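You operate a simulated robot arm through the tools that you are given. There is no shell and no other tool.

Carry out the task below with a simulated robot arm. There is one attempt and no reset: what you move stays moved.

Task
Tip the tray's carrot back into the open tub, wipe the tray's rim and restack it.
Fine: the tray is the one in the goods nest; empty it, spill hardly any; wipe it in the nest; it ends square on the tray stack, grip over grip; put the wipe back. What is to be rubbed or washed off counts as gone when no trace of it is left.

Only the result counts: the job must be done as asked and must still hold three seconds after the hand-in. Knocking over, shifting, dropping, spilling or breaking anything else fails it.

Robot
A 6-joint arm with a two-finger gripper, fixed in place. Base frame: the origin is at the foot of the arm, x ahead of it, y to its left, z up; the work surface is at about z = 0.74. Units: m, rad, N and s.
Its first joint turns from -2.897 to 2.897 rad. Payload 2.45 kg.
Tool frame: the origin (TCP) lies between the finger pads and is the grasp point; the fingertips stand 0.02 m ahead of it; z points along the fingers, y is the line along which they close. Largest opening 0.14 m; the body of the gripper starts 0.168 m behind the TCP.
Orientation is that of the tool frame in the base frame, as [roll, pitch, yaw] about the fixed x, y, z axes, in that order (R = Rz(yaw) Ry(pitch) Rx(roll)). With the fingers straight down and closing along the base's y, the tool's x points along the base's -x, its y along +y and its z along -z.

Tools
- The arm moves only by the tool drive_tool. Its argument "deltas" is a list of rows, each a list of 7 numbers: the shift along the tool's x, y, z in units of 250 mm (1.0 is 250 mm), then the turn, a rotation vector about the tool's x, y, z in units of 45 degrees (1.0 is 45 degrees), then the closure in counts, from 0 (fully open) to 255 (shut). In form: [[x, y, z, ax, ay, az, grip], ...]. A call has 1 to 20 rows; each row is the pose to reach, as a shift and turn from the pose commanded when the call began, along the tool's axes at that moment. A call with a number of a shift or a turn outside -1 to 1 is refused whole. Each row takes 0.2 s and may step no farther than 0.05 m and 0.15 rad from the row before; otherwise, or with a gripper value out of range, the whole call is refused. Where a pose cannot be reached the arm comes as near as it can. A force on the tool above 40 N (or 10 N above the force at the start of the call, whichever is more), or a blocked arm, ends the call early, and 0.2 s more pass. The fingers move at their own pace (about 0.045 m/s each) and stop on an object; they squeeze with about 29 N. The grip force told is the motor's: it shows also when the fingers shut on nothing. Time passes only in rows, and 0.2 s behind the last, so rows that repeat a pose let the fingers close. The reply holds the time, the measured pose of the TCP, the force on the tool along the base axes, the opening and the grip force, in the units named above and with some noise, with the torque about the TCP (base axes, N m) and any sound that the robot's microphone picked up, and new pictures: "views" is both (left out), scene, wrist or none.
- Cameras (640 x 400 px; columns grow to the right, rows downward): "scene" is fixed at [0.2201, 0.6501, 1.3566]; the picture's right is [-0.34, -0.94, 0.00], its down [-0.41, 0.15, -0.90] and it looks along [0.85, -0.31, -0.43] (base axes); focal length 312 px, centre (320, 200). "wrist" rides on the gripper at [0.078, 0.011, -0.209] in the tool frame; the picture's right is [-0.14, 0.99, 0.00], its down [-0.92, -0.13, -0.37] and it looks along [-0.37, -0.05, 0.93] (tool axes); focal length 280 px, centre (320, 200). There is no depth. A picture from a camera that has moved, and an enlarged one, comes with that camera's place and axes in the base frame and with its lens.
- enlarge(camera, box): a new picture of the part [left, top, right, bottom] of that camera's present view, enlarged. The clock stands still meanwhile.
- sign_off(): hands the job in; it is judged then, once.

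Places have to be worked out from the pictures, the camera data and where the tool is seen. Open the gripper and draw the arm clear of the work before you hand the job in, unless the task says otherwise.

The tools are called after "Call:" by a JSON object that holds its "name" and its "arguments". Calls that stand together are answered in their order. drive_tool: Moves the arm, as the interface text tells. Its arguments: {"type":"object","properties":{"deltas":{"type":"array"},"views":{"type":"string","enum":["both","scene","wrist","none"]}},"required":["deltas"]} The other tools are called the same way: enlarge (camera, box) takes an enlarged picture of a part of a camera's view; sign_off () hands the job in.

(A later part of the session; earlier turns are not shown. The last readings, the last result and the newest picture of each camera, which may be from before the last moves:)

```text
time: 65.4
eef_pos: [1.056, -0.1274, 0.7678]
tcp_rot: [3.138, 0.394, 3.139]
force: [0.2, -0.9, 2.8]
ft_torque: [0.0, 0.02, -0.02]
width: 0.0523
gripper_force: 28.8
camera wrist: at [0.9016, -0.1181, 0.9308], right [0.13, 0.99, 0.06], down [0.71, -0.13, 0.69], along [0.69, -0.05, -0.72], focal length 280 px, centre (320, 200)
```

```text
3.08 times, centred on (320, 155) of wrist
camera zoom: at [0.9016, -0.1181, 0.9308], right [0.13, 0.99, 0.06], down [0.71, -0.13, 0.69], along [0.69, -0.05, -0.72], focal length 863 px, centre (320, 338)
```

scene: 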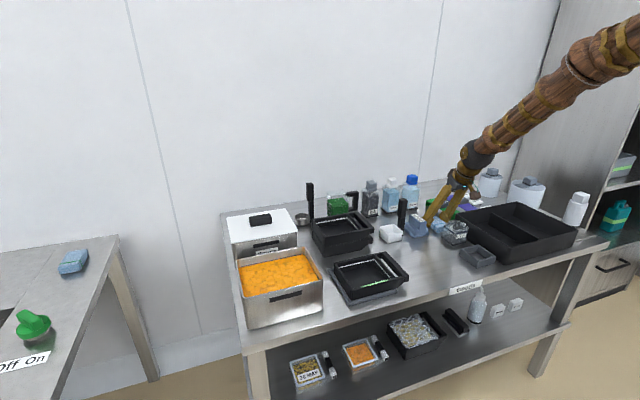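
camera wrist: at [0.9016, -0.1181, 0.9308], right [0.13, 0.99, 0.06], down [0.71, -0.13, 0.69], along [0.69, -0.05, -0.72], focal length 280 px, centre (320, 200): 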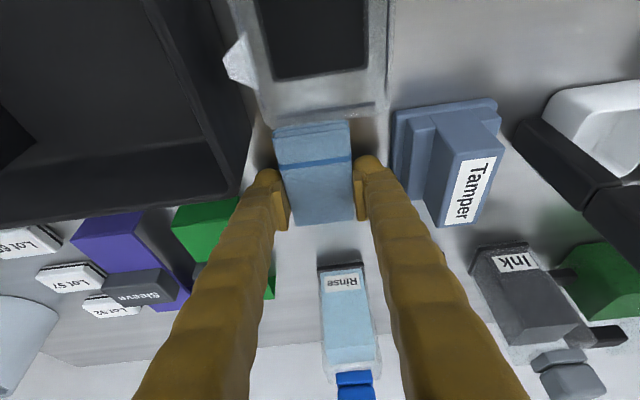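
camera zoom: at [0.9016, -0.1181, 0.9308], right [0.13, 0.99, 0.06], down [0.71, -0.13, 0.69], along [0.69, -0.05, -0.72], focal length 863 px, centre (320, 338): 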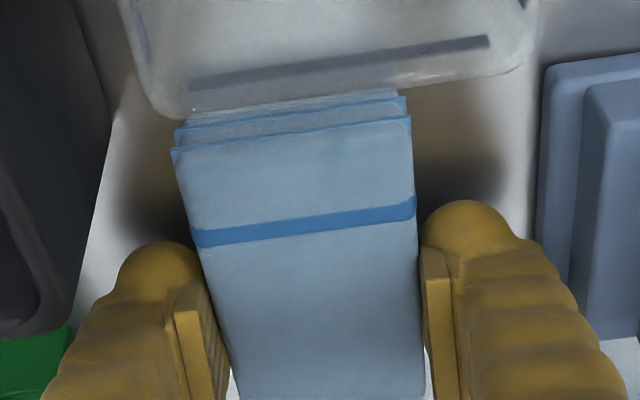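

Gripped at 52 mm. I lift straight up, watching the width for any slip.

Call:
{"name": "drive_tool", "arguments": {"deltas": [[-0.012, 0, -0.03, 0, 0, 0, 255], [-0.031, 0, -0.074, 0, 0, 0, 255], [-0.062, 0, -0.148, 0, 0, 0, 255], [-0.062, 0, -0.148, 0, 0, 0, 255], [-0.062, 0, -0.148, 0, 0, 0, 255]], "views": "both"}}

Call:
{"name": "enlarge", "arguments": {"camera": "wrist", "box": [230, 90, 410, 240]}}

Call:
{"name": "enlarge", "arguments": {"camera": "scene", "box": [390, 180, 490, 255]}}

```text
time: 66.6
eef_pos: [1.0546, -0.1281, 0.808]
tcp_rot: [3.137, 0.393, 3.139]
force: [-1.4, -0.4, -0.3]
ft_torque: [-0.01, 0.02, 0.01]
width: 0.0522
gripper_force: 28.7
camera wrist: at [0.9013, -0.1181, 0.9709], right [0.13, 0.99, 0.06], down [0.71, -0.13, 0.69], along [0.69, -0.05, -0.72], focal length 280 px, centre (320, 200)
```

scene: 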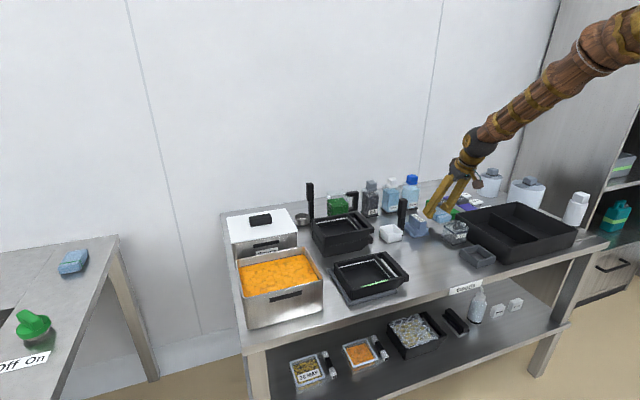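
wrist: 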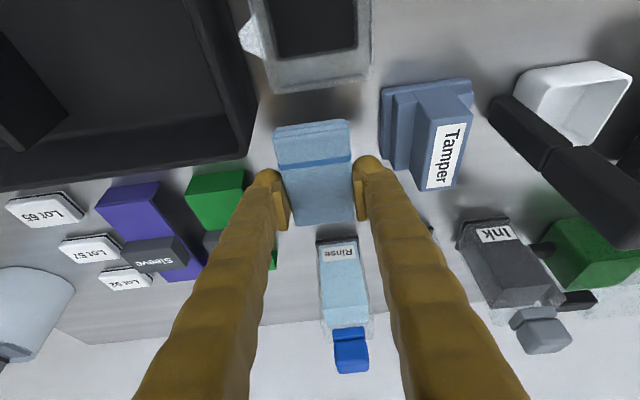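

```text
2.67 times, centred on (320, 165) of wrist
camera zoom: at [0.9013, -0.1181, 0.9709], right [0.13, 0.99, 0.06], down [0.71, -0.13, 0.69], along [0.69, -0.05, -0.72], focal length 748 px, centre (320, 293)
```

zoom: 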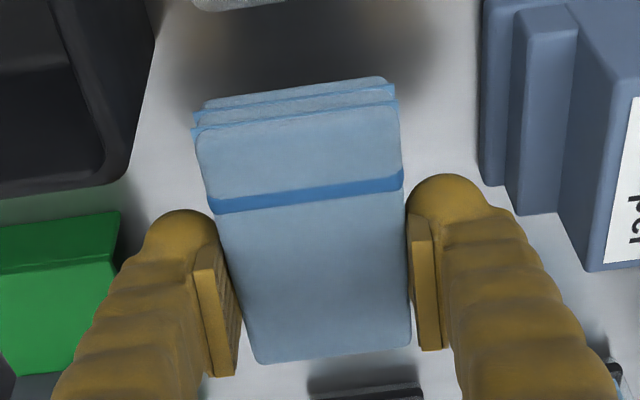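

```text
5.33 times, centred on (440, 218) of scene
camera zoom: at [0.2201, 0.6501, 1.3566], right [-0.34, -0.94, 0.0], down [-0.41, 0.15, -0.9], along [0.85, -0.31, -0.43], focal length 1666 px, centre (-320, 107)
```

zoom: 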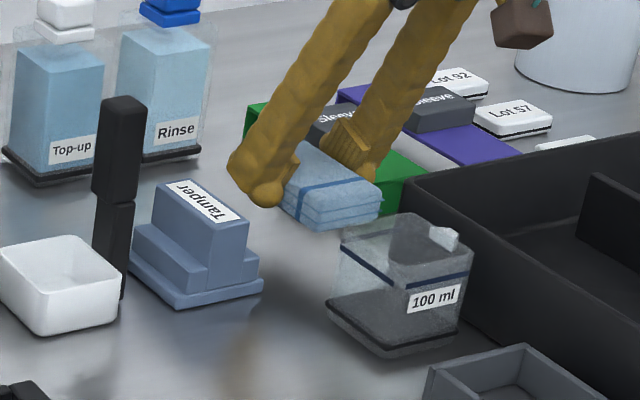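

The wipe is held level between the pads, its underside about 28 mm below the TCP. I raise it well above the clutter and carry it across toward the tray's near rim.

Call:
{"name": "drive_tool", "arguments": {"deltas": [[-0.05, 0, -0.12, 0, 0, 0, 255], [-0.12, 0, -0.28, 0, 0, 0, 255], [-0.19, 0, -0.46, 0, 0, 0, 255], [-0.261, 0, -0.628, 0, 0, 0, 255], [-0.19, 0.13, -0.66, 0, 0, 0, 255], [-0.115, 0.27, -0.69, 0, 0, 0, 255], [-0.04, 0.41, -0.72, 0, 0, 0, 255], [0.034, 0.55, -0.75, 0, 0, 0, 255], [0.108, 0.68, -0.7816, 0, 0, 0, 255]], "views": "none"}}

Call:
{"name": "drive_tool", "arguments": {"deltas": [[0.1, 0.13, 0.02, 0, 0, 0, 255], [0.21, 0.27, 0.05, 0, 0, 0, 255], [0.32, 0.41, 0.08, 0, 0, 0, 255], [0.43, 0.55, 0.115, 0, 0, 0, 255], [0.55, 0.69, 0.155, 0, 0, 0, 255], [0.67, 0.83, 0.2, 0, 0, 0, 255], [0.78, 0.953, 0.239, 0, 0, 0, 255], [0.78, 0.953, 0.239, 0, 0, 0, 255]], "views": "both"}}

Call:
{"name": "enlarge", "arguments": {"camera": "wrist", "box": [210, 90, 430, 260]}}

Call:
{"name": "enlarge", "arguments": {"camera": "scene", "box": [310, 220, 450, 305]}}

```text
time: 68.6
eef_pos: [0.9555, 0.0427, 0.9787]
tcp_rot: [3.135, 0.395, 3.139]
force: [0.3, 0.3, -0.5]
ft_torque: [-0.04, -0.02, -0.01]
width: 0.0528
gripper_force: 28.8
```

```text
time: 70.4
eef_pos: [0.7975, 0.2823, 0.8478]
tcp_rot: [3.138, 0.393, 3.14]
force: [-0.5, -0.6, -0.6]
ft_torque: [0.02, -0.01, -0.02]
width: 0.0524
gripper_force: 28.8
camera wrist: at [0.6441, 0.2913, 1.0112], right [0.13, 0.99, 0.06], down [0.71, -0.13, 0.69], along [0.69, -0.05, -0.72], focal length 280 px, centre (320, 200)
```

scene: 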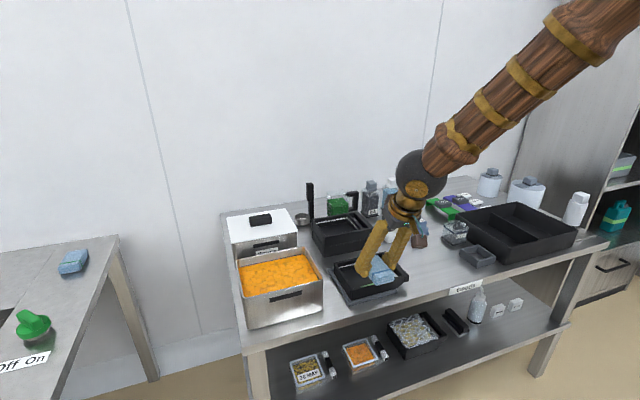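
wrist: 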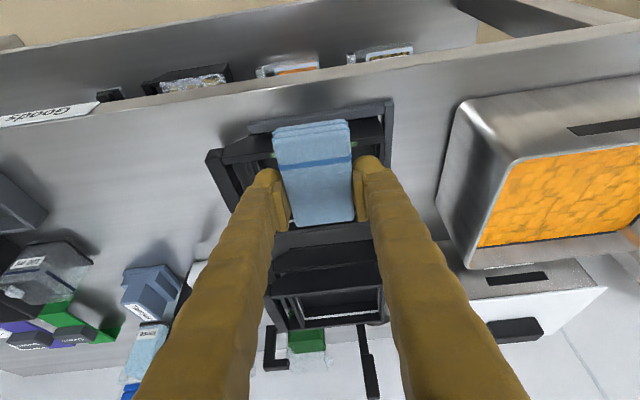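

```text
2.35 times, centred on (320, 175) of wrist
camera zoom: at [0.6441, 0.2913, 1.0112], right [0.13, 0.99, 0.06], down [0.71, -0.13, 0.69], along [0.69, -0.05, -0.72], focal length 660 px, centre (320, 259)
```

zoom: 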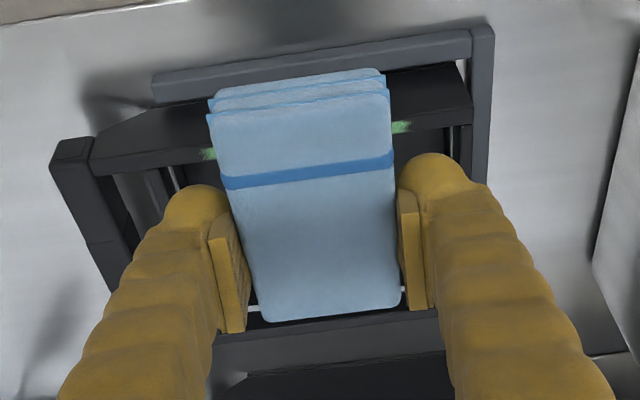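

```text
4.57 times, centred on (380, 262) of scene
camera zoom: at [0.2201, 0.6501, 1.3566], right [-0.34, -0.94, 0.0], down [-0.41, 0.15, -0.9], along [0.85, -0.31, -0.43], focal length 1428 px, centre (46, -86)
```

zoom: 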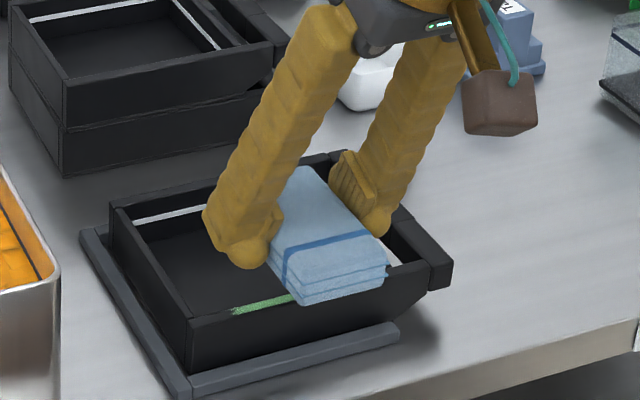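

The wipe covers the smear with its underside near z 0.82. I lower in small steps until it presses lightly on the rim.

Call:
{"name": "drive_tool", "arguments": {"deltas": [[0.0154, 0, 0.037, 0, 0, 0, 255], [0.0307, 0, 0.0739, 0, 0, 0, 255], [0.0461, 0, 0.1108, 0, 0, 0, 255], [0.0537, 0, 0.1293, 0, 0, 0, 255], [0.0537, 0, 0.1293, 0, 0, 0, 255]], "views": "none"}}

Call:
{"name": "drive_tool", "arguments": {"deltas": [[0.0031, 0, 0.0074, 0, 0, 0, 255], [0.0061, 0, 0.0148, 0, 0, 0, 255], [0.0061, 0, 0.0148, 0, 0, 0, 255]], "views": "none"}}

```text
time: 71.6
eef_pos: [0.7983, 0.2808, 0.8146]
tcp_rot: [3.136, 0.392, 3.139]
force: [0.7, 0.5, 0.0]
ft_torque: [0.05, 0.01, 0.02]
width: 0.0526
gripper_force: 28.7
```

```text
time: 72.4
eef_pos: [0.7989, 0.2813, 0.8104]
tcp_rot: [3.138, 0.395, 3.14]
force: [-0.3, -0.5, -0.6]
ft_torque: [-0.02, 0.02, 0.02]
width: 0.0524
gripper_force: 29.2
```

No contact at 0.810 yet; 2 mm more at a time.

Call:
{"name": "drive_tool", "arguments": {"deltas": [[0.0031, 0, 0.0074, 0, 0, 0, 255], [0.0061, 0, 0.0148, 0, 0, 0, 255], [0.0061, 0, 0.0148, 0, 0, 0, 255]], "views": "none"}}

```text
time: 73.2
eef_pos: [0.7998, 0.2818, 0.808]
tcp_rot: [3.137, 0.398, 3.138]
force: [-2.6, -1.3, 24.8]
ft_torque: [-0.08, 0.07, 0.0]
width: 0.0523
gripper_force: 29.2
```

Contact with 25 N, centred under the pads. I ease off to a lighter pressure and make the first rubbing strokes along the rim in y (about 0.245 to 0.325).

Call:
{"name": "drive_tool", "arguments": {"deltas": [[-0.0018, 0, -0.0044, 0, 0, 0, 255], [-0.0018, 0.06, -0.0044, 0, 0, 0, 255], [-0.0018, 0.12, -0.0044, 0, 0, 0, 255], [-0.0018, 0.172, -0.0044, 0, 0, 0, 255], [-0.0018, 0.1, -0.0044, 0, 0, 0, 255], [-0.0018, 0.03, -0.0044, 0, 0, 0, 255], [-0.0018, -0.04, -0.0044, 0, 0, 0, 255], [-0.0018, -0.1, -0.0044, 0, 0, 0, 255], [-0.0018, -0.148, -0.0044, 0, 0, 0, 255], [-0.0018, -0.08, -0.0044, 0, 0, 0, 255], [-0.0018, 0, -0.0044, 0, 0, 0, 255], [-0.0018, 0, -0.0044, 0, 0, 0, 255]], "views": "both"}}

Call:
{"name": "enlarge", "arguments": {"camera": "scene", "box": [310, 220, 450, 305]}}

Call:
{"name": "enlarge", "arguments": {"camera": "wrist", "box": [210, 90, 430, 260]}}

```text
time: 75.8
eef_pos: [0.7991, 0.2805, 0.8074]
tcp_rot: [3.139, 0.394, 3.139]
force: [-1.0, -4.1, 10.6]
ft_torque: [-0.14, 0.04, -0.04]
width: 0.0526
gripper_force: 29.4
camera wrist: at [0.6452, 0.2902, 0.9703], right [0.13, 0.99, 0.06], down [0.71, -0.13, 0.69], along [0.69, -0.05, -0.72], focal length 280 px, centre (320, 200)
```

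scene: 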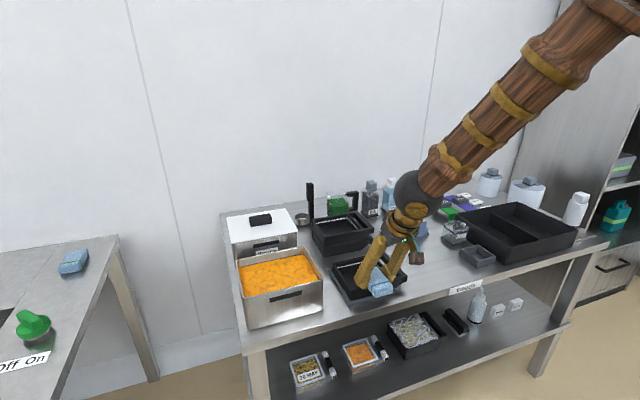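
wrist: 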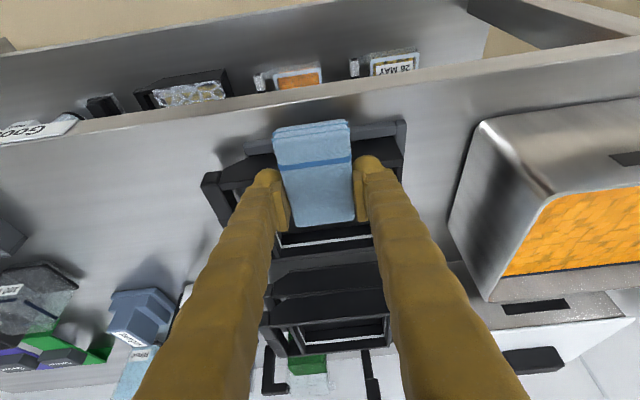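

```text
4.57 times, centred on (380, 262) of scene
camera zoom: at [0.2201, 0.6501, 1.3566], right [-0.34, -0.94, 0.0], down [-0.41, 0.15, -0.9], along [0.85, -0.31, -0.43], focal length 1428 px, centre (46, -86)
```

zoom: 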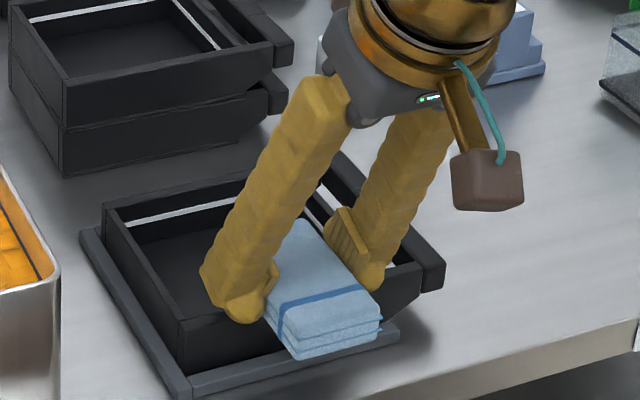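

```text
2.35 times, centred on (320, 175) of wrist
camera zoom: at [0.6452, 0.2902, 0.9703], right [0.13, 0.99, 0.06], down [0.71, -0.13, 0.69], along [0.69, -0.05, -0.72], focal length 660 px, centre (320, 259)
```

zoom: 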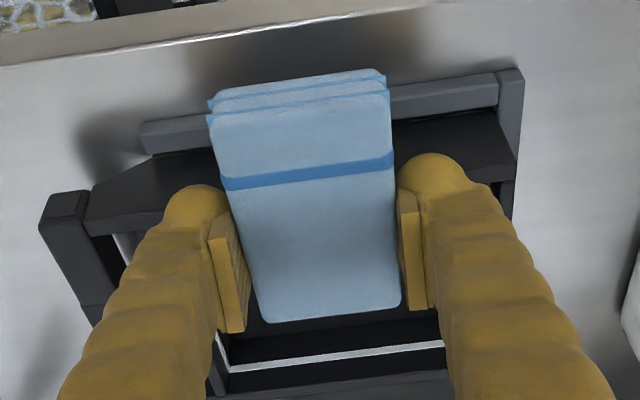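

The visible green at both sides of the wipe is gone already. I do more strokes with the same pressure to be thorough, then lift to inspect.

Call:
{"name": "drive_tool", "arguments": {"deltas": [[0, 0.06, 0, 0, 0, 0, 255], [0, 0.12, 0, 0, 0, 0, 255], [0, 0.172, 0, 0, 0, 0, 255], [0, 0.1, 0, 0, 0, 0, 255], [0, 0.03, 0, 0, 0, 0, 255], [0, -0.04, 0, 0, 0, 0, 255], [0, -0.1, 0, 0, 0, 0, 255], [0, -0.148, 0, 0, 0, 0, 255], [0, -0.08, 0, 0, 0, 0, 255], [0, -0.01, 0, 0, 0, 0, 255], [0, 0.06, 0, 0, 0, 0, 255], [0, 0.12, 0, 0, 0, 0, 255], [0, 0.172, 0, 0, 0, 0, 255], [0, 0.1, 0, 0, 0, 0, 255], [0, 0.03, 0, 0, 0, 0, 255], [0, -0.04, 0, 0, 0, 0, 255], [0, -0.1, 0, 0, 0, 0, 255], [0, -0.148, 0, 0, 0, 0, 255], [0, -0.08, 0, 0, 0, 0, 255], [0, 0, 0, 0, 0, 0, 255]], "views": "none"}}

Call:
{"name": "drive_tool", "arguments": {"deltas": [[-0.031, 0, -0.074, 0, 0, 0, 255], [-0.08, 0, -0.2, 0, 0, 0, 255], [-0.14, 0, -0.36, 0, 0, 0, 255], [-0.14, 0, -0.36, 0, 0, 0, 255]], "views": "both"}}

Call:
{"name": "enlarge", "arguments": {"camera": "scene", "box": [310, 220, 450, 305]}}

```text
time: 80.0
eef_pos: [0.7995, 0.2816, 0.8084]
tcp_rot: [3.137, 0.395, 3.14]
force: [0.0, -0.1, -0.5]
ft_torque: [0.01, -0.03, 0.02]
width: 0.0523
gripper_force: 29.5
```

```text
time: 81.0
eef_pos: [0.797, 0.2808, 0.9051]
tcp_rot: [3.139, 0.394, 3.137]
force: [0.5, -0.8, -0.4]
ft_torque: [0.0, 0.02, -0.01]
width: 0.0524
gripper_force: 29.4
camera wrist: at [0.643, 0.2906, 1.0678], right [0.13, 0.99, 0.06], down [0.71, -0.13, 0.69], along [0.69, -0.05, -0.72], focal length 280 px, centre (320, 200)
```

scene: 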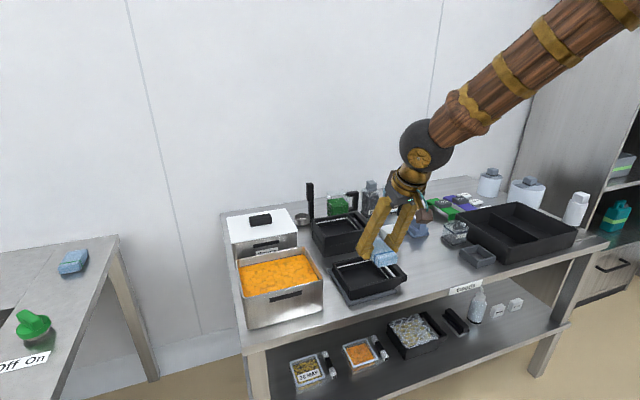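
wrist: 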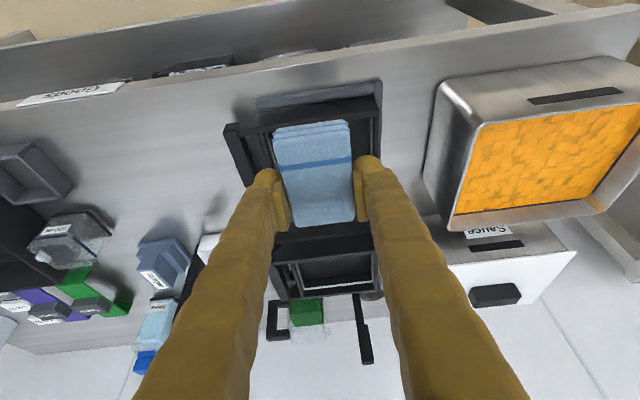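

```text
4.57 times, centred on (380, 262) of scene
camera zoom: at [0.2201, 0.6501, 1.3566], right [-0.34, -0.94, 0.0], down [-0.41, 0.15, -0.9], along [0.85, -0.31, -0.43], focal length 1428 px, centre (46, -86)
```

zoom: 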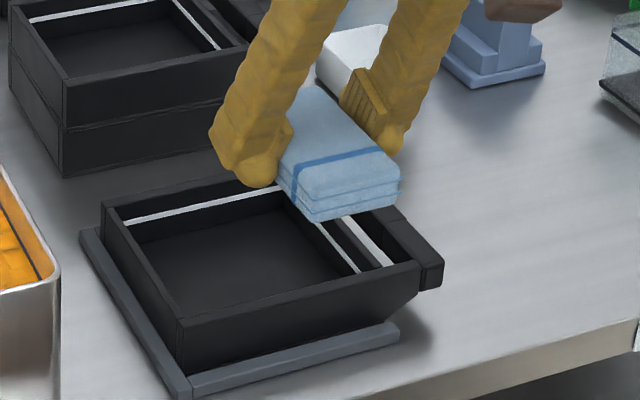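

The rim looks clean from here. I zoom tightly on it in both cameras to look for any remaining trace.

Call:
{"name": "enlarge", "arguments": {"camera": "scene", "box": [345, 262, 411, 304]}}

Call:
{"name": "enlarge", "arguments": {"camera": "wrist", "box": [220, 75, 400, 185]}}

```text
9.52 times, centred on (378, 283) of scene
camera zoom: at [0.2201, 0.6501, 1.3566], right [-0.34, -0.94, 0.0], down [-0.41, 0.15, -0.9], along [0.85, -0.31, -0.43], focal length 2975 px, centre (-232, -590)
```

zoom: 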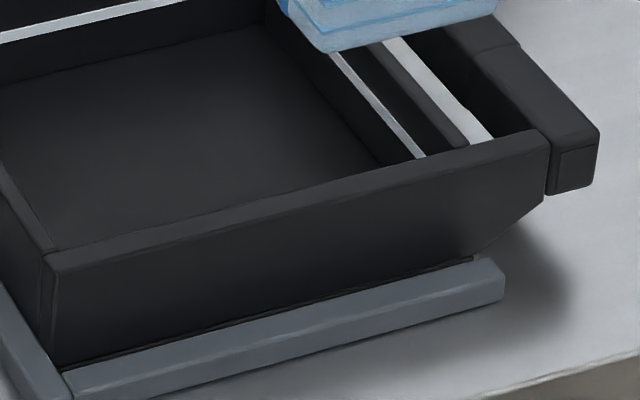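

```text
3.56 times, centred on (310, 130) of wrist
camera zoom: at [0.643, 0.2906, 1.0678], right [0.13, 0.99, 0.06], down [0.71, -0.13, 0.69], along [0.69, -0.05, -0.72], focal length 997 px, centre (356, 449)
```

zoom: 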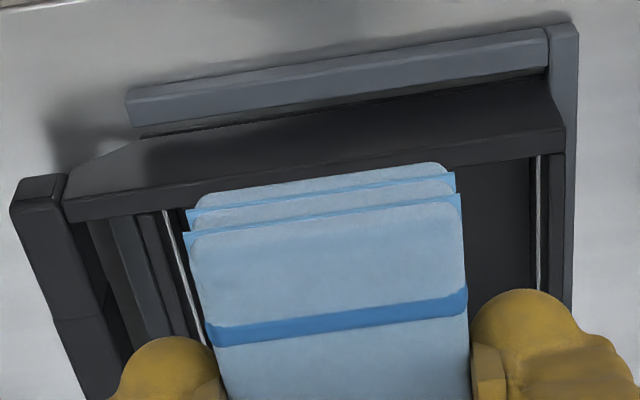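

The top of the rim shows no green in the scene view. To be sure, I shift forward and up so that the wrist camera sees the rim unobstructed.

Call:
{"name": "drive_tool", "arguments": {"deltas": [[-0.1, 0, 0.0, 0, 0, 0, 255], [-0.2, 0, 0.0, 0, 0, 0, 255], [-0.3, 0, 0.0, 0, 0, 0, 255], [-0.3, 0, 0.0, 0, 0, 0, 255]], "views": "wrist"}}

Call:
{"name": "enlarge", "arguments": {"camera": "wrist", "box": [210, 40, 430, 140]}}

```text
time: 82.0
eef_pos: [0.8659, 0.2823, 0.9325]
tcp_rot: [3.139, 0.394, 3.139]
force: [0.1, -0.7, -0.3]
ft_torque: [0.0, -0.01, 0.03]
width: 0.0525
gripper_force: 28.9
camera wrist: at [0.7125, 0.2907, 1.096], right [0.13, 0.99, 0.06], down [0.71, -0.13, 0.69], along [0.69, -0.05, -0.72], focal length 280 px, centre (320, 200)
```

wrist: 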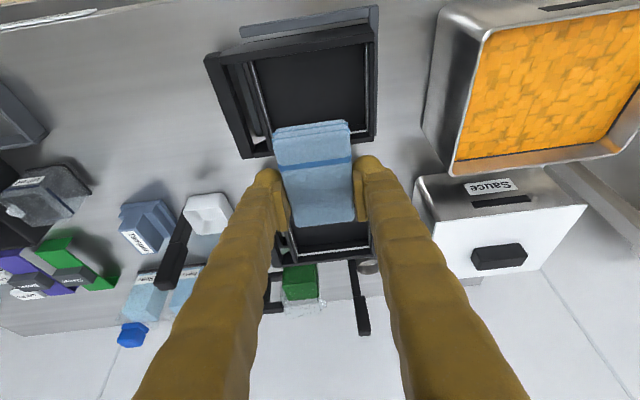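

```text
2.91 times, centred on (320, 90) of wrist
camera zoom: at [0.7125, 0.2907, 1.096], right [0.13, 0.99, 0.06], down [0.71, -0.13, 0.69], along [0.69, -0.05, -0.72], focal length 816 px, centre (320, 520)
```

zoom: 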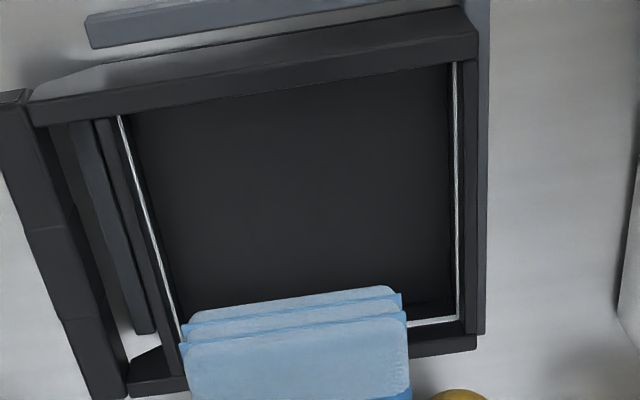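

No green is visible along the rim. One more tight zoom on the near rim for faint traces.

Call:
{"name": "enlarge", "arguments": {"camera": "wrist", "box": [215, 35, 315, 90]}}

Call:
{"name": "enlarge", "arguments": {"camera": "wrist", "box": [295, 25, 395, 80]}}

```text
6.40 times, centred on (265, 62) of wrist
camera zoom: at [0.7125, 0.2907, 1.096], right [0.13, 0.99, 0.06], down [0.71, -0.13, 0.69], along [0.69, -0.05, -0.72], focal length 1794 px, centre (672, 1080)
```

zoom: 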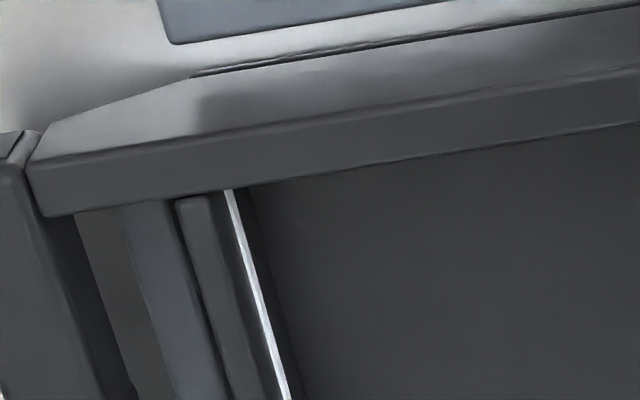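

```text
6.40 times, centred on (345, 52) of wrist
camera zoom: at [0.7125, 0.2907, 1.096], right [0.13, 0.99, 0.06], down [0.71, -0.13, 0.69], along [0.69, -0.05, -0.72], focal length 1794 px, centre (160, 1144)
```

zoom: 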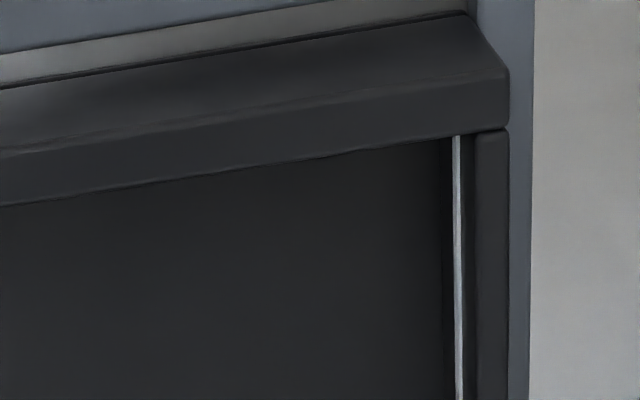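

The rim is clean with no trace left. Now I return the wipe along the same route to where it lay.

Call:
{"name": "drive_tool", "arguments": {"deltas": [[-0.035, 0, -0.084, 0, 0, 0, 255], [-0.07, 0, -0.168, 0, 0, 0, 255], [-0.125, -0.16, -0.145, 0, 0, 0, 255], [-0.18, -0.32, -0.122, 0, 0, 0, 255], [-0.235, -0.48, -0.099, 0, 0, 0, 255], [-0.29, -0.64, -0.076, 0, 0, 0, 255], [-0.345, -0.8, -0.053, 0, 0, 0, 255], [-0.401, -0.9584, -0.0304, 0, 0, 0, 255]], "views": "none"}}

Call:
{"name": "drive_tool", "arguments": {"deltas": [[-0.073, -0.136, 0.03, 0, 0, 0, 255], [-0.146, -0.272, 0.06, 0, 0, 0, 255], [-0.22, -0.408, 0.091, 0, 0, 0, 255], [-0.293, -0.544, 0.122, 0, 0, 0, 255], [-0.366, -0.681, 0.1522, 0, 0, 0, 255], [-0.32, -0.681, 0.262, 0, 0, 0, 255], [-0.25, -0.681, 0.43, 0, 0, 0, 255], [-0.18, -0.681, 0.6, 0, 0, 0, 255], [-0.13, -0.681, 0.72, 0, 0, 0, 255], [-0.105, -0.681, 0.78, 0, 0, 0, 255], [-0.105, -0.681, 0.78, 0, 0, 0, 255]], "views": "both"}}

Call:
{"name": "enlarge", "arguments": {"camera": "wrist", "box": [230, 90, 410, 240]}}

Call:
{"name": "enlarge", "arguments": {"camera": "scene", "box": [390, 180, 490, 255]}}

```text
time: 83.8
eef_pos: [0.9544, 0.0414, 0.9776]
tcp_rot: [3.14, 0.394, 3.14]
force: [0.3, -1.3, -0.4]
ft_torque: [-0.02, -0.01, -0.03]
width: 0.0523
gripper_force: 28.8
```

```text
time: 86.2
eef_pos: [1.0546, -0.1289, 0.807]
tcp_rot: [3.138, 0.395, 3.139]
force: [-0.5, 0.1, -0.3]
ft_torque: [-0.02, -0.01, -0.02]
width: 0.0527
gripper_force: 28.8
camera wrist: at [0.9001, -0.119, 0.9696], right [0.13, 0.99, 0.06], down [0.71, -0.13, 0.69], along [0.69, -0.05, -0.72], focal length 280 px, centre (320, 200)
```

scene: 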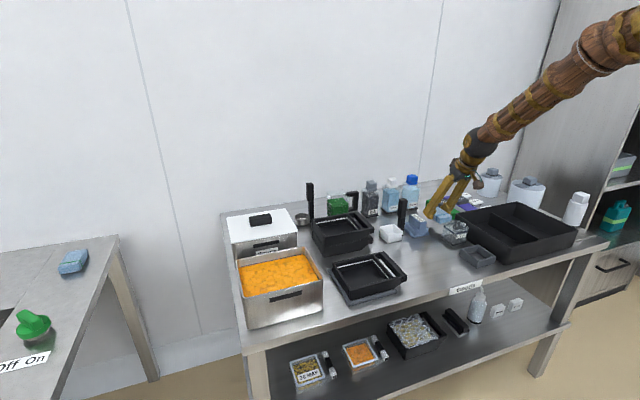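
wrist: 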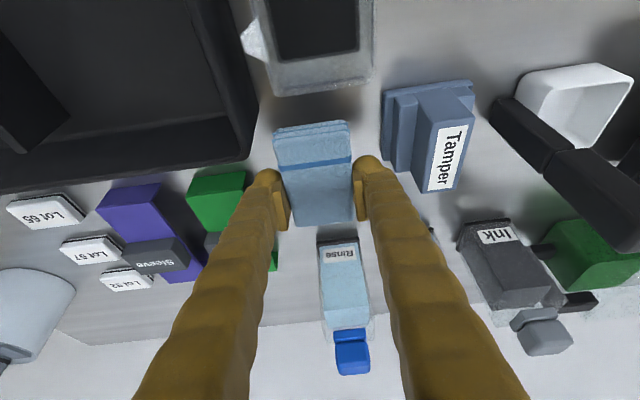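

```text
2.67 times, centred on (320, 165) of wrist
camera zoom: at [0.9001, -0.119, 0.9696], right [0.13, 0.99, 0.06], down [0.71, -0.13, 0.69], along [0.69, -0.05, -0.72], focal length 748 px, centre (320, 293)
```

zoom: 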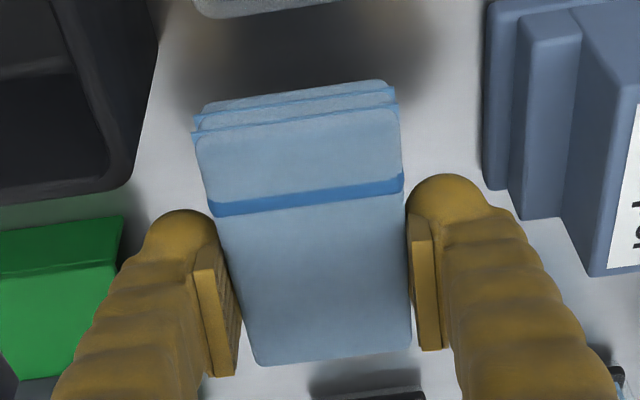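

```text
5.33 times, centred on (440, 218) of scene
camera zoom: at [0.2201, 0.6501, 1.3566], right [-0.34, -0.94, 0.0], down [-0.41, 0.15, -0.9], along [0.85, -0.31, -0.43], focal length 1666 px, centre (-320, 107)
```

zoom: 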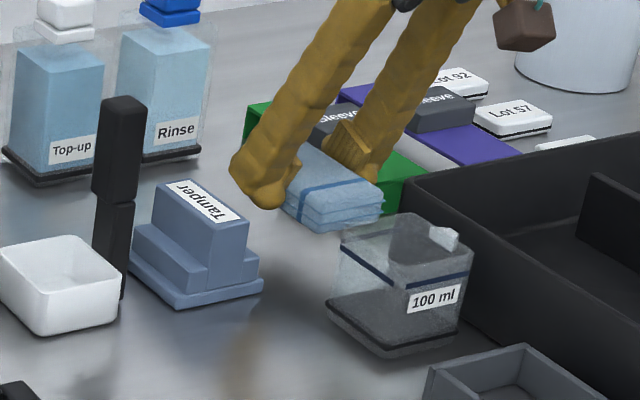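

The view matches the one just after the pick-up almost exactly. I lower the last 39 mm to set the wipe down.

Call:
{"name": "drive_tool", "arguments": {"deltas": [[0.016, 0.003, 0.04, 0, 0, 0, 255], [0.032, 0.004, 0.08, 0, 0, 0, 255], [0.045, 0.004, 0.115, 0, 0, 0, 255], [0.055, 0.004, 0.135, 0, 0, 0, 255], [0.0595, 0.004, 0.1425, 0, 0, 0, 255], [0.0595, 0.004, 0.1425, 0, 0, 0, 255]], "views": "none"}}

```text
time: 87.6
eef_pos: [1.0549, -0.1272, 0.7693]
tcp_rot: [3.139, 0.394, 3.138]
force: [0.9, -0.3, -0.2]
ft_torque: [0.0, 0.02, -0.02]
width: 0.0524
gripper_force: 29.1
```

No table contact yet, so I go another 1.5–2 mm down, then open to the same 58 mm as before.

Call:
{"name": "drive_tool", "arguments": {"deltas": [[0.0015, 0, 0.0045, 0, 0, 0, 255], [0.002, 0, 0.0075, 0, 0, 0, 255], [0.002, 0, 0.0075, 0, 0, 0, 255]], "views": "none"}}

```text
time: 88.4
eef_pos: [1.0543, -0.1277, 0.7672]
tcp_rot: [3.138, 0.398, 3.139]
force: [-1.7, -1.1, 6.3]
ft_torque: [-0.1, 0.08, 0.01]
width: 0.0525
gripper_force: 29.1
```

Touched down with 6 N. I open to 58 mm and rise straight up.

Call:
{"name": "drive_tool", "arguments": {"deltas": [[-0.001, 0, -0.003, 0, 0, 0, 200], [-0.001, 0, -0.003, 0, 0, 0, 149], [-0.001, 0, -0.003, 0, 0, 0, 149], [-0.015, 0, -0.037, 0, 0, 0, 149], [-0.04, 0, -0.1, 0, 0, 0, 149], [-0.1, 0, -0.24, 0, 0, 0, 149], [-0.16, 0, -0.4, 0, 0, 0, 149], [-0.23, 0, -0.56, 0, 0, 0, 149], [-0.3, 0, -0.72, 0, 0, 0, 149]], "views": "both"}}

Call:
{"name": "enlarge", "arguments": {"camera": "wrist", "box": [210, 20, 430, 220]}}

Call:
{"name": "enlarge", "arguments": {"camera": "scene", "box": [390, 180, 490, 255]}}

```text
time: 90.4
eef_pos: [1.0535, -0.1288, 0.9611]
tcp_rot: [3.138, 0.395, 3.141]
force: [-0.3, 0.0, 0.0]
ft_torque: [-0.01, -0.03, 0.01]
width: 0.0579
gripper_force: 0.1
camera wrist: at [0.8997, -0.1192, 1.1241], right [0.13, 0.99, 0.06], down [0.71, -0.13, 0.69], along [0.69, -0.05, -0.72], focal length 280 px, centre (320, 200)
```

scene: 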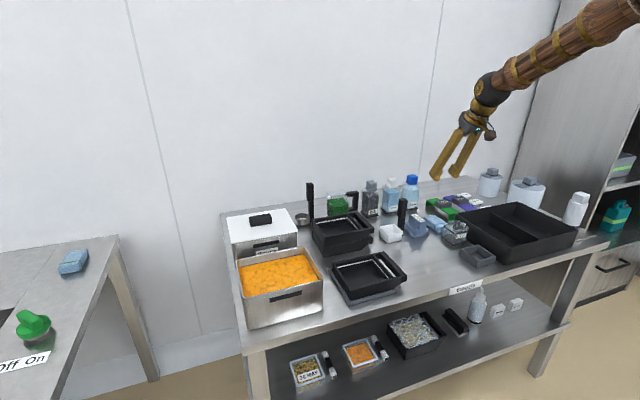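
wrist: 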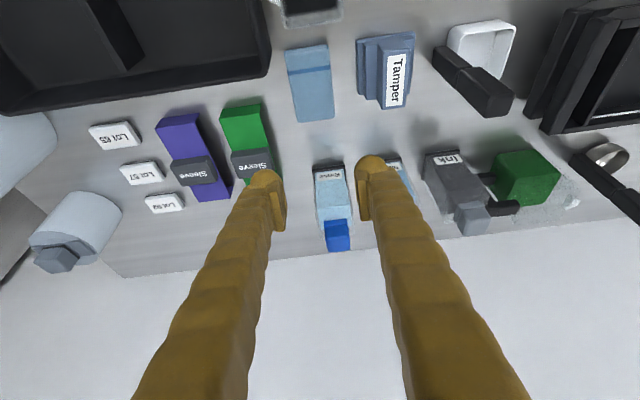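

```text
2.00 times, centred on (320, 120) of wrist
camera zoom: at [0.8997, -0.1192, 1.1241], right [0.13, 0.99, 0.06], down [0.71, -0.13, 0.69], along [0.69, -0.05, -0.72], focal length 561 px, centre (320, 360)
```

zoom: 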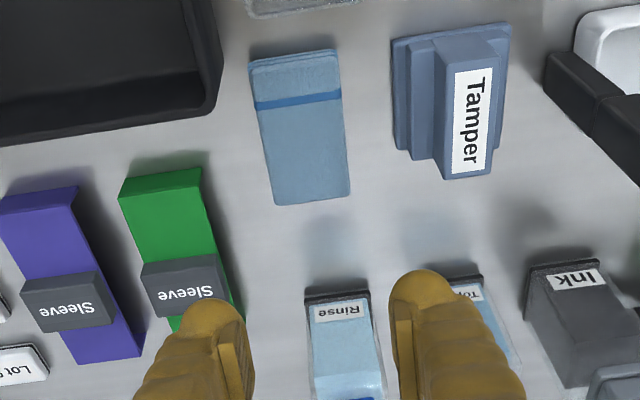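

```text
5.33 times, centred on (440, 218) of scene
camera zoom: at [0.2201, 0.6501, 1.3566], right [-0.34, -0.94, 0.0], down [-0.41, 0.15, -0.9], along [0.85, -0.31, -0.43], focal length 1666 px, centre (-320, 107)
```

zoom: 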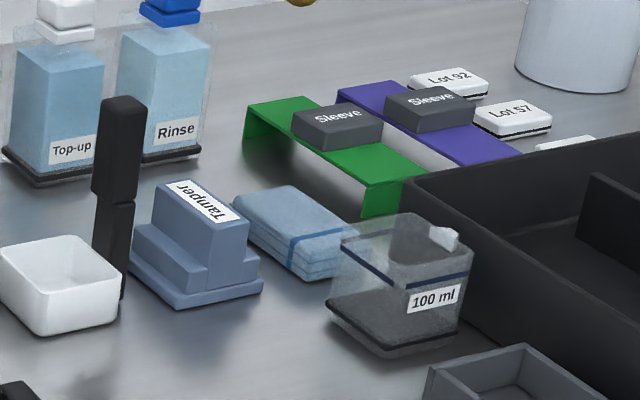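

The wipe is back where it was. Now I go to the tray again, keeping the 0.394 rad pitch needed for the stack, and look at its exact position from above the handle.

Call:
{"name": "drive_tool", "arguments": {"deltas": [[0.074, 0.127, -0.031, 0, 0, 0, 149], [0.148, 0.254, -0.061, 0, 0, 0, 130], [0.222, 0.38, -0.092, 0, 0, 0, 109], [0.296, 0.507, -0.123, 0, 0, 0, 109], [0.37, 0.634, -0.153, 0, 0, 0, 109], [0.443, 0.76, -0.184, 0, 0, 0, 109]], "views": "none"}}

Call:
{"name": "drive_tool", "arguments": {"deltas": [[0.084, 0.111, 0.017, 0, 0, 0, 109], [0.168, 0.222, 0.034, 0, 0, 0, 109], [0.251, 0.333, 0.051, 0, 0, 0, 109], [0.335, 0.444, 0.0686, 0, 0, 0, 109], [0.419, 0.555, 0.0857, 0, 0, 0, 109], [0.419, 0.555, 0.0857, 0, 0, 0, 109]], "views": "both"}}

Call:
{"name": "enlarge", "arguments": {"camera": "wrist", "box": [260, 60, 480, 220]}}

Call:
{"name": "enlarge", "arguments": {"camera": "wrist", "box": [280, 190, 480, 320]}}

```text
time: 91.8
eef_pos: [0.9335, 0.0603, 0.9625]
tcp_rot: [3.138, 0.394, 3.14]
force: [-0.7, 0.1, 0.1]
ft_torque: [-0.01, -0.04, 0.0]
width: 0.0801
gripper_force: 0.0
```

```text
time: 93.2
eef_pos: [0.8463, 0.2017, 0.9019]
tcp_rot: [3.138, 0.395, 3.139]
force: [-0.6, 0.0, 0.3]
ft_torque: [0.0, -0.01, 0.04]
width: 0.0803
gripper_force: 0.2
camera wrist: at [0.6923, 0.2106, 1.0653], right [0.13, 0.99, 0.06], down [0.71, -0.13, 0.69], along [0.69, -0.05, -0.72], focal length 280 px, centre (320, 200)
```

scene: 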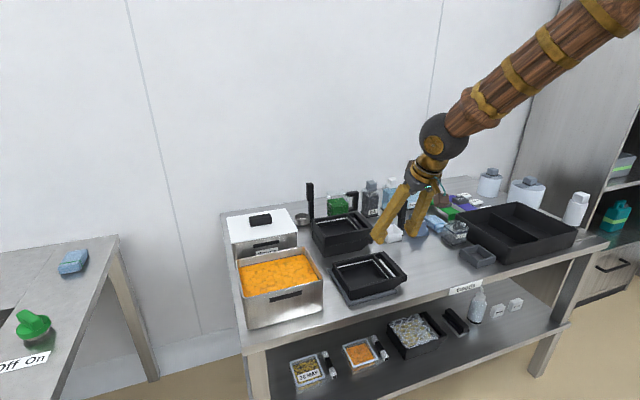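
wrist: 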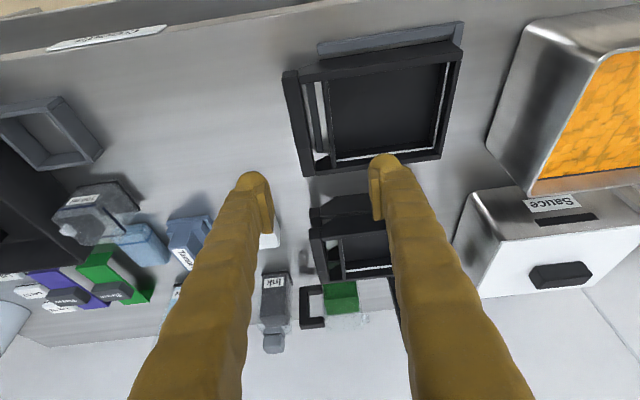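

```text
2.50 times, centred on (370, 140) of wrist
camera zoom: at [0.6923, 0.2106, 1.0653], right [0.13, 0.99, 0.06], down [0.71, -0.13, 0.69], along [0.69, -0.05, -0.72], focal length 701 px, centre (195, 350)
```

zoom: 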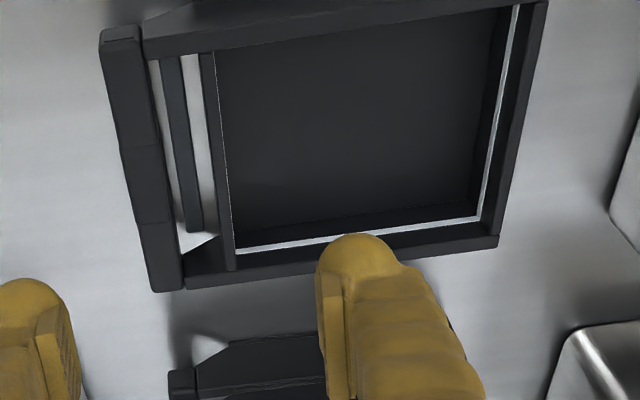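

```text
3.08 times, centred on (380, 255) of wrist
camera zoom: at [0.6923, 0.2106, 1.0653], right [0.13, 0.99, 0.06], down [0.71, -0.13, 0.69], along [0.69, -0.05, -0.72], focal length 863 px, centre (135, 31)
```

zoom: 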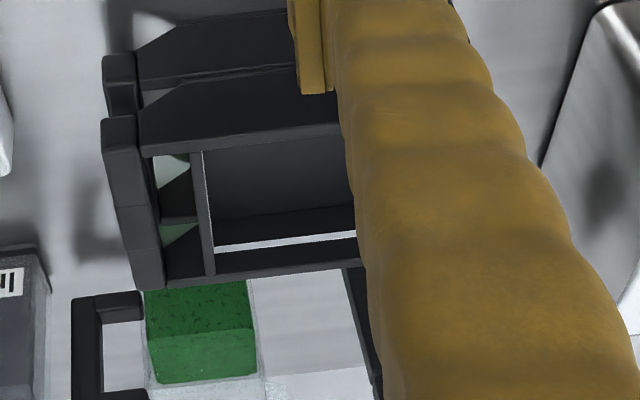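

The tray slid about 6 mm toward +y in the nest during wiping (bar y≈0.176–0.193), which is harmless. The stack bar is at y≈0.170–0.186, with a stack step of about 40 mm and an x offset of about +0.205 m. I descend to clamp the bar and wall again, with an 80 mm opening.

Call:
{"name": "drive_tool", "arguments": {"deltas": [[0.05, -0.005, 0.12, 0, 0, 0, 109], [0.1, -0.01, 0.24, 0, 0, 0, 109], [0.157, -0.0148, 0.3766, 0, 0, 0, 109], [0.177, -0.0148, 0.425, 0, 0, 0, 109], [0.197, -0.0148, 0.4726, 0, 0, 0, 109], [0.197, -0.0148, 0.4726, 0, 0, 0, 109]], "views": "both"}}

Call:
{"name": "enlarge", "arguments": {"camera": "wrist", "box": [220, 60, 440, 230]}}

Call:
{"name": "enlarge", "arguments": {"camera": "scene", "box": [310, 220, 450, 305]}}

```text
time: 94.6
eef_pos: [0.8464, 0.197, 0.7746]
tcp_rot: [3.138, 0.395, 3.139]
force: [-0.7, 0.3, 1.0]
ft_torque: [-0.02, 0.02, -0.01]
width: 0.0802
gripper_force: 0.1
camera wrist: at [0.6925, 0.207, 0.9368], right [0.13, 0.99, 0.06], down [0.71, -0.13, 0.69], along [0.69, -0.05, -0.72], focal length 280 px, centre (320, 200)
```

scene: 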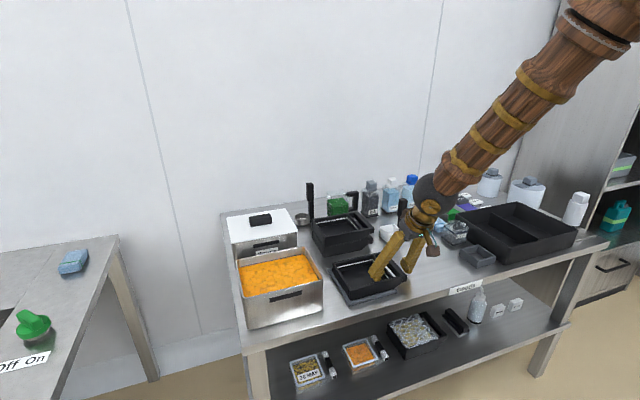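
wrist: 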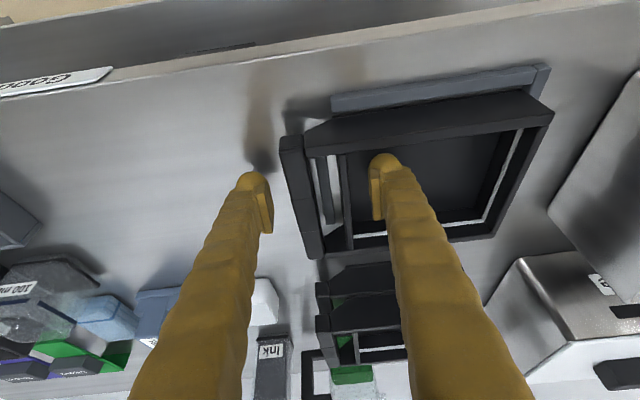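

```text
2.35 times, centred on (330, 145) of wrist
camera zoom: at [0.6925, 0.207, 0.9368], right [0.13, 0.99, 0.06], down [0.71, -0.13, 0.69], along [0.69, -0.05, -0.72], focal length 660 px, centre (296, 329)
```

zoom: 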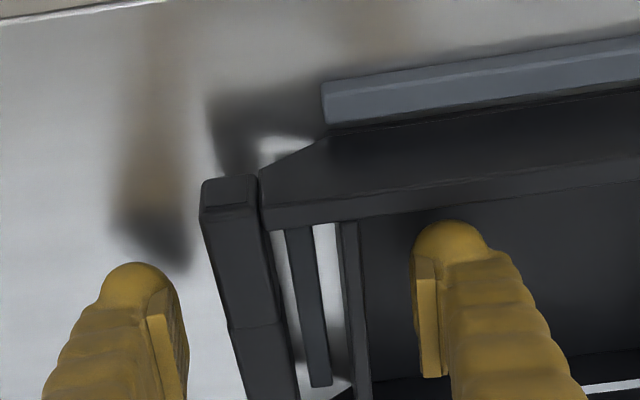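

```text
4.57 times, centred on (380, 262) of scene
camera zoom: at [0.2201, 0.6501, 1.3566], right [-0.34, -0.94, 0.0], down [-0.41, 0.15, -0.9], along [0.85, -0.31, -0.43], focal length 1428 px, centre (46, -86)
```

zoom: 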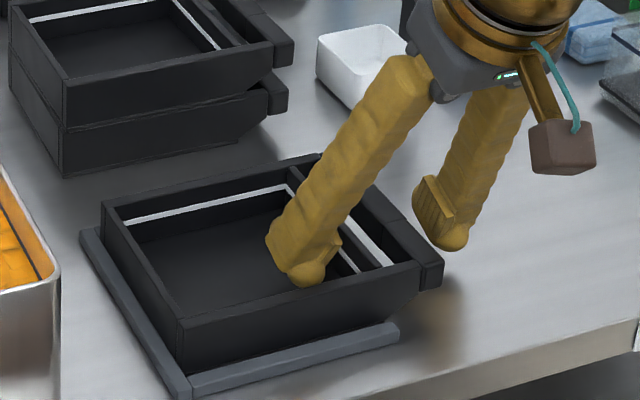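

Fingers are either side of the bar and wall with no contact. I close the clamp here, 2 mm lower.

Call:
{"name": "drive_tool", "arguments": {"deltas": [[0.0031, 0, 0.0074, 0, 0, 0, 130], [0.0031, 0, 0.0074, 0, 0, 0, 160], [0.0031, 0, 0.0074, 0, 0, 0, 255], [0.0031, 0, 0.0074, 0, 0, 0, 255], [0.0031, 0, 0.0074, 0, 0, 0, 255], [0.0031, 0, 0.0074, 0, 0, 0, 255]], "views": "none"}}

Call:
{"name": "drive_tool", "arguments": {"deltas": [[-0.015, 0, -0.037, 0, 0, 0, 255], [-0.035, 0, -0.09, 0, 0, 0, 255], [-0.062, 0, -0.148, 0, 0, 0, 255], [-0.062, 0, -0.148, 0, 0, 0, 255]], "views": "both"}}

Call:
{"name": "enlarge", "arguments": {"camera": "scene", "box": [310, 220, 450, 305]}}

Call:
{"name": "enlarge", "arguments": {"camera": "wrist", "box": [260, 60, 560, 280]}}

```text
time: 96.0
eef_pos: [0.8464, 0.1973, 0.7715]
tcp_rot: [3.139, 0.394, 3.137]
force: [0.0, -0.7, -0.2]
ft_torque: [-0.01, 0.02, -0.01]
width: 0.0445
gripper_force: 29.0
```

```text
time: 97.0
eef_pos: [0.8463, 0.1973, 0.8129]
tcp_rot: [3.137, 0.394, 3.139]
force: [-0.1, 0.8, -0.2]
ft_torque: [-0.05, 0.03, -0.02]
width: 0.0446
gripper_force: 29.1
camera wrist: at [0.6926, 0.2068, 0.9751], right [0.13, 0.99, 0.06], down [0.71, -0.13, 0.69], along [0.69, -0.05, -0.72], focal length 280 px, centre (320, 200)
```

scene: 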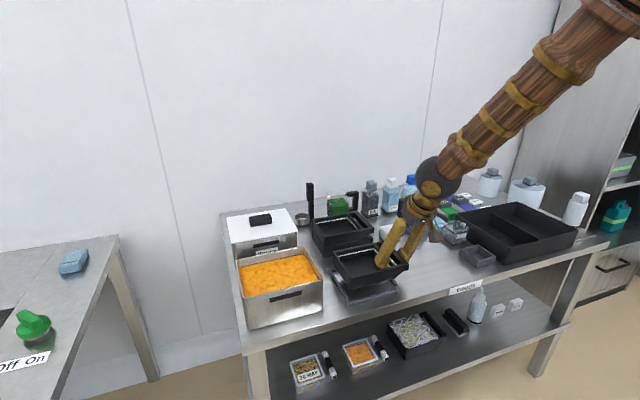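
wrist: 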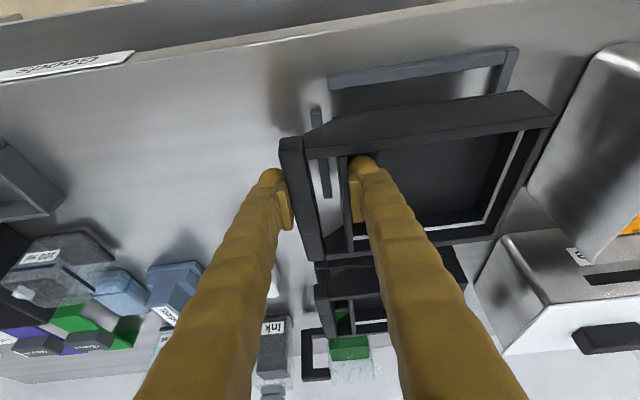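

```text
4.57 times, centred on (380, 262) of scene
camera zoom: at [0.2201, 0.6501, 1.3566], right [-0.34, -0.94, 0.0], down [-0.41, 0.15, -0.9], along [0.85, -0.31, -0.43], focal length 1428 px, centre (46, -86)
```

zoom: 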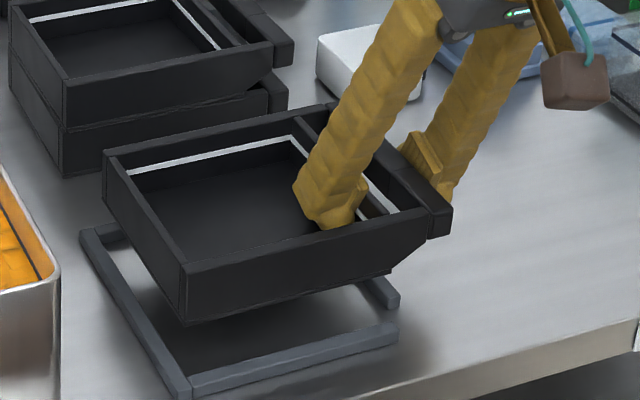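

```text
1.82 times, centred on (410, 170) of wrist
camera zoom: at [0.6926, 0.2068, 0.9751], right [0.13, 0.99, 0.06], down [0.71, -0.13, 0.69], along [0.69, -0.05, -0.72], focal length 510 px, centre (156, 254)
```

zoom: 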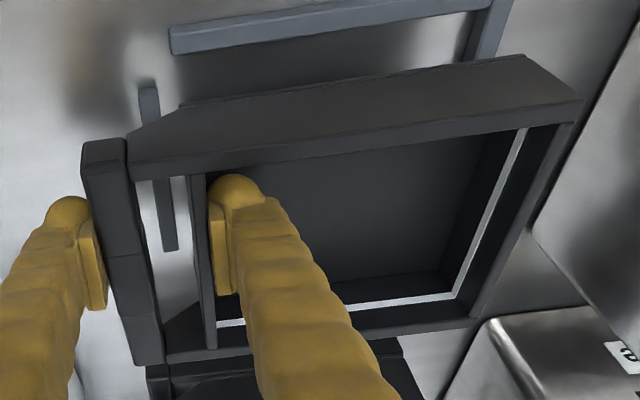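

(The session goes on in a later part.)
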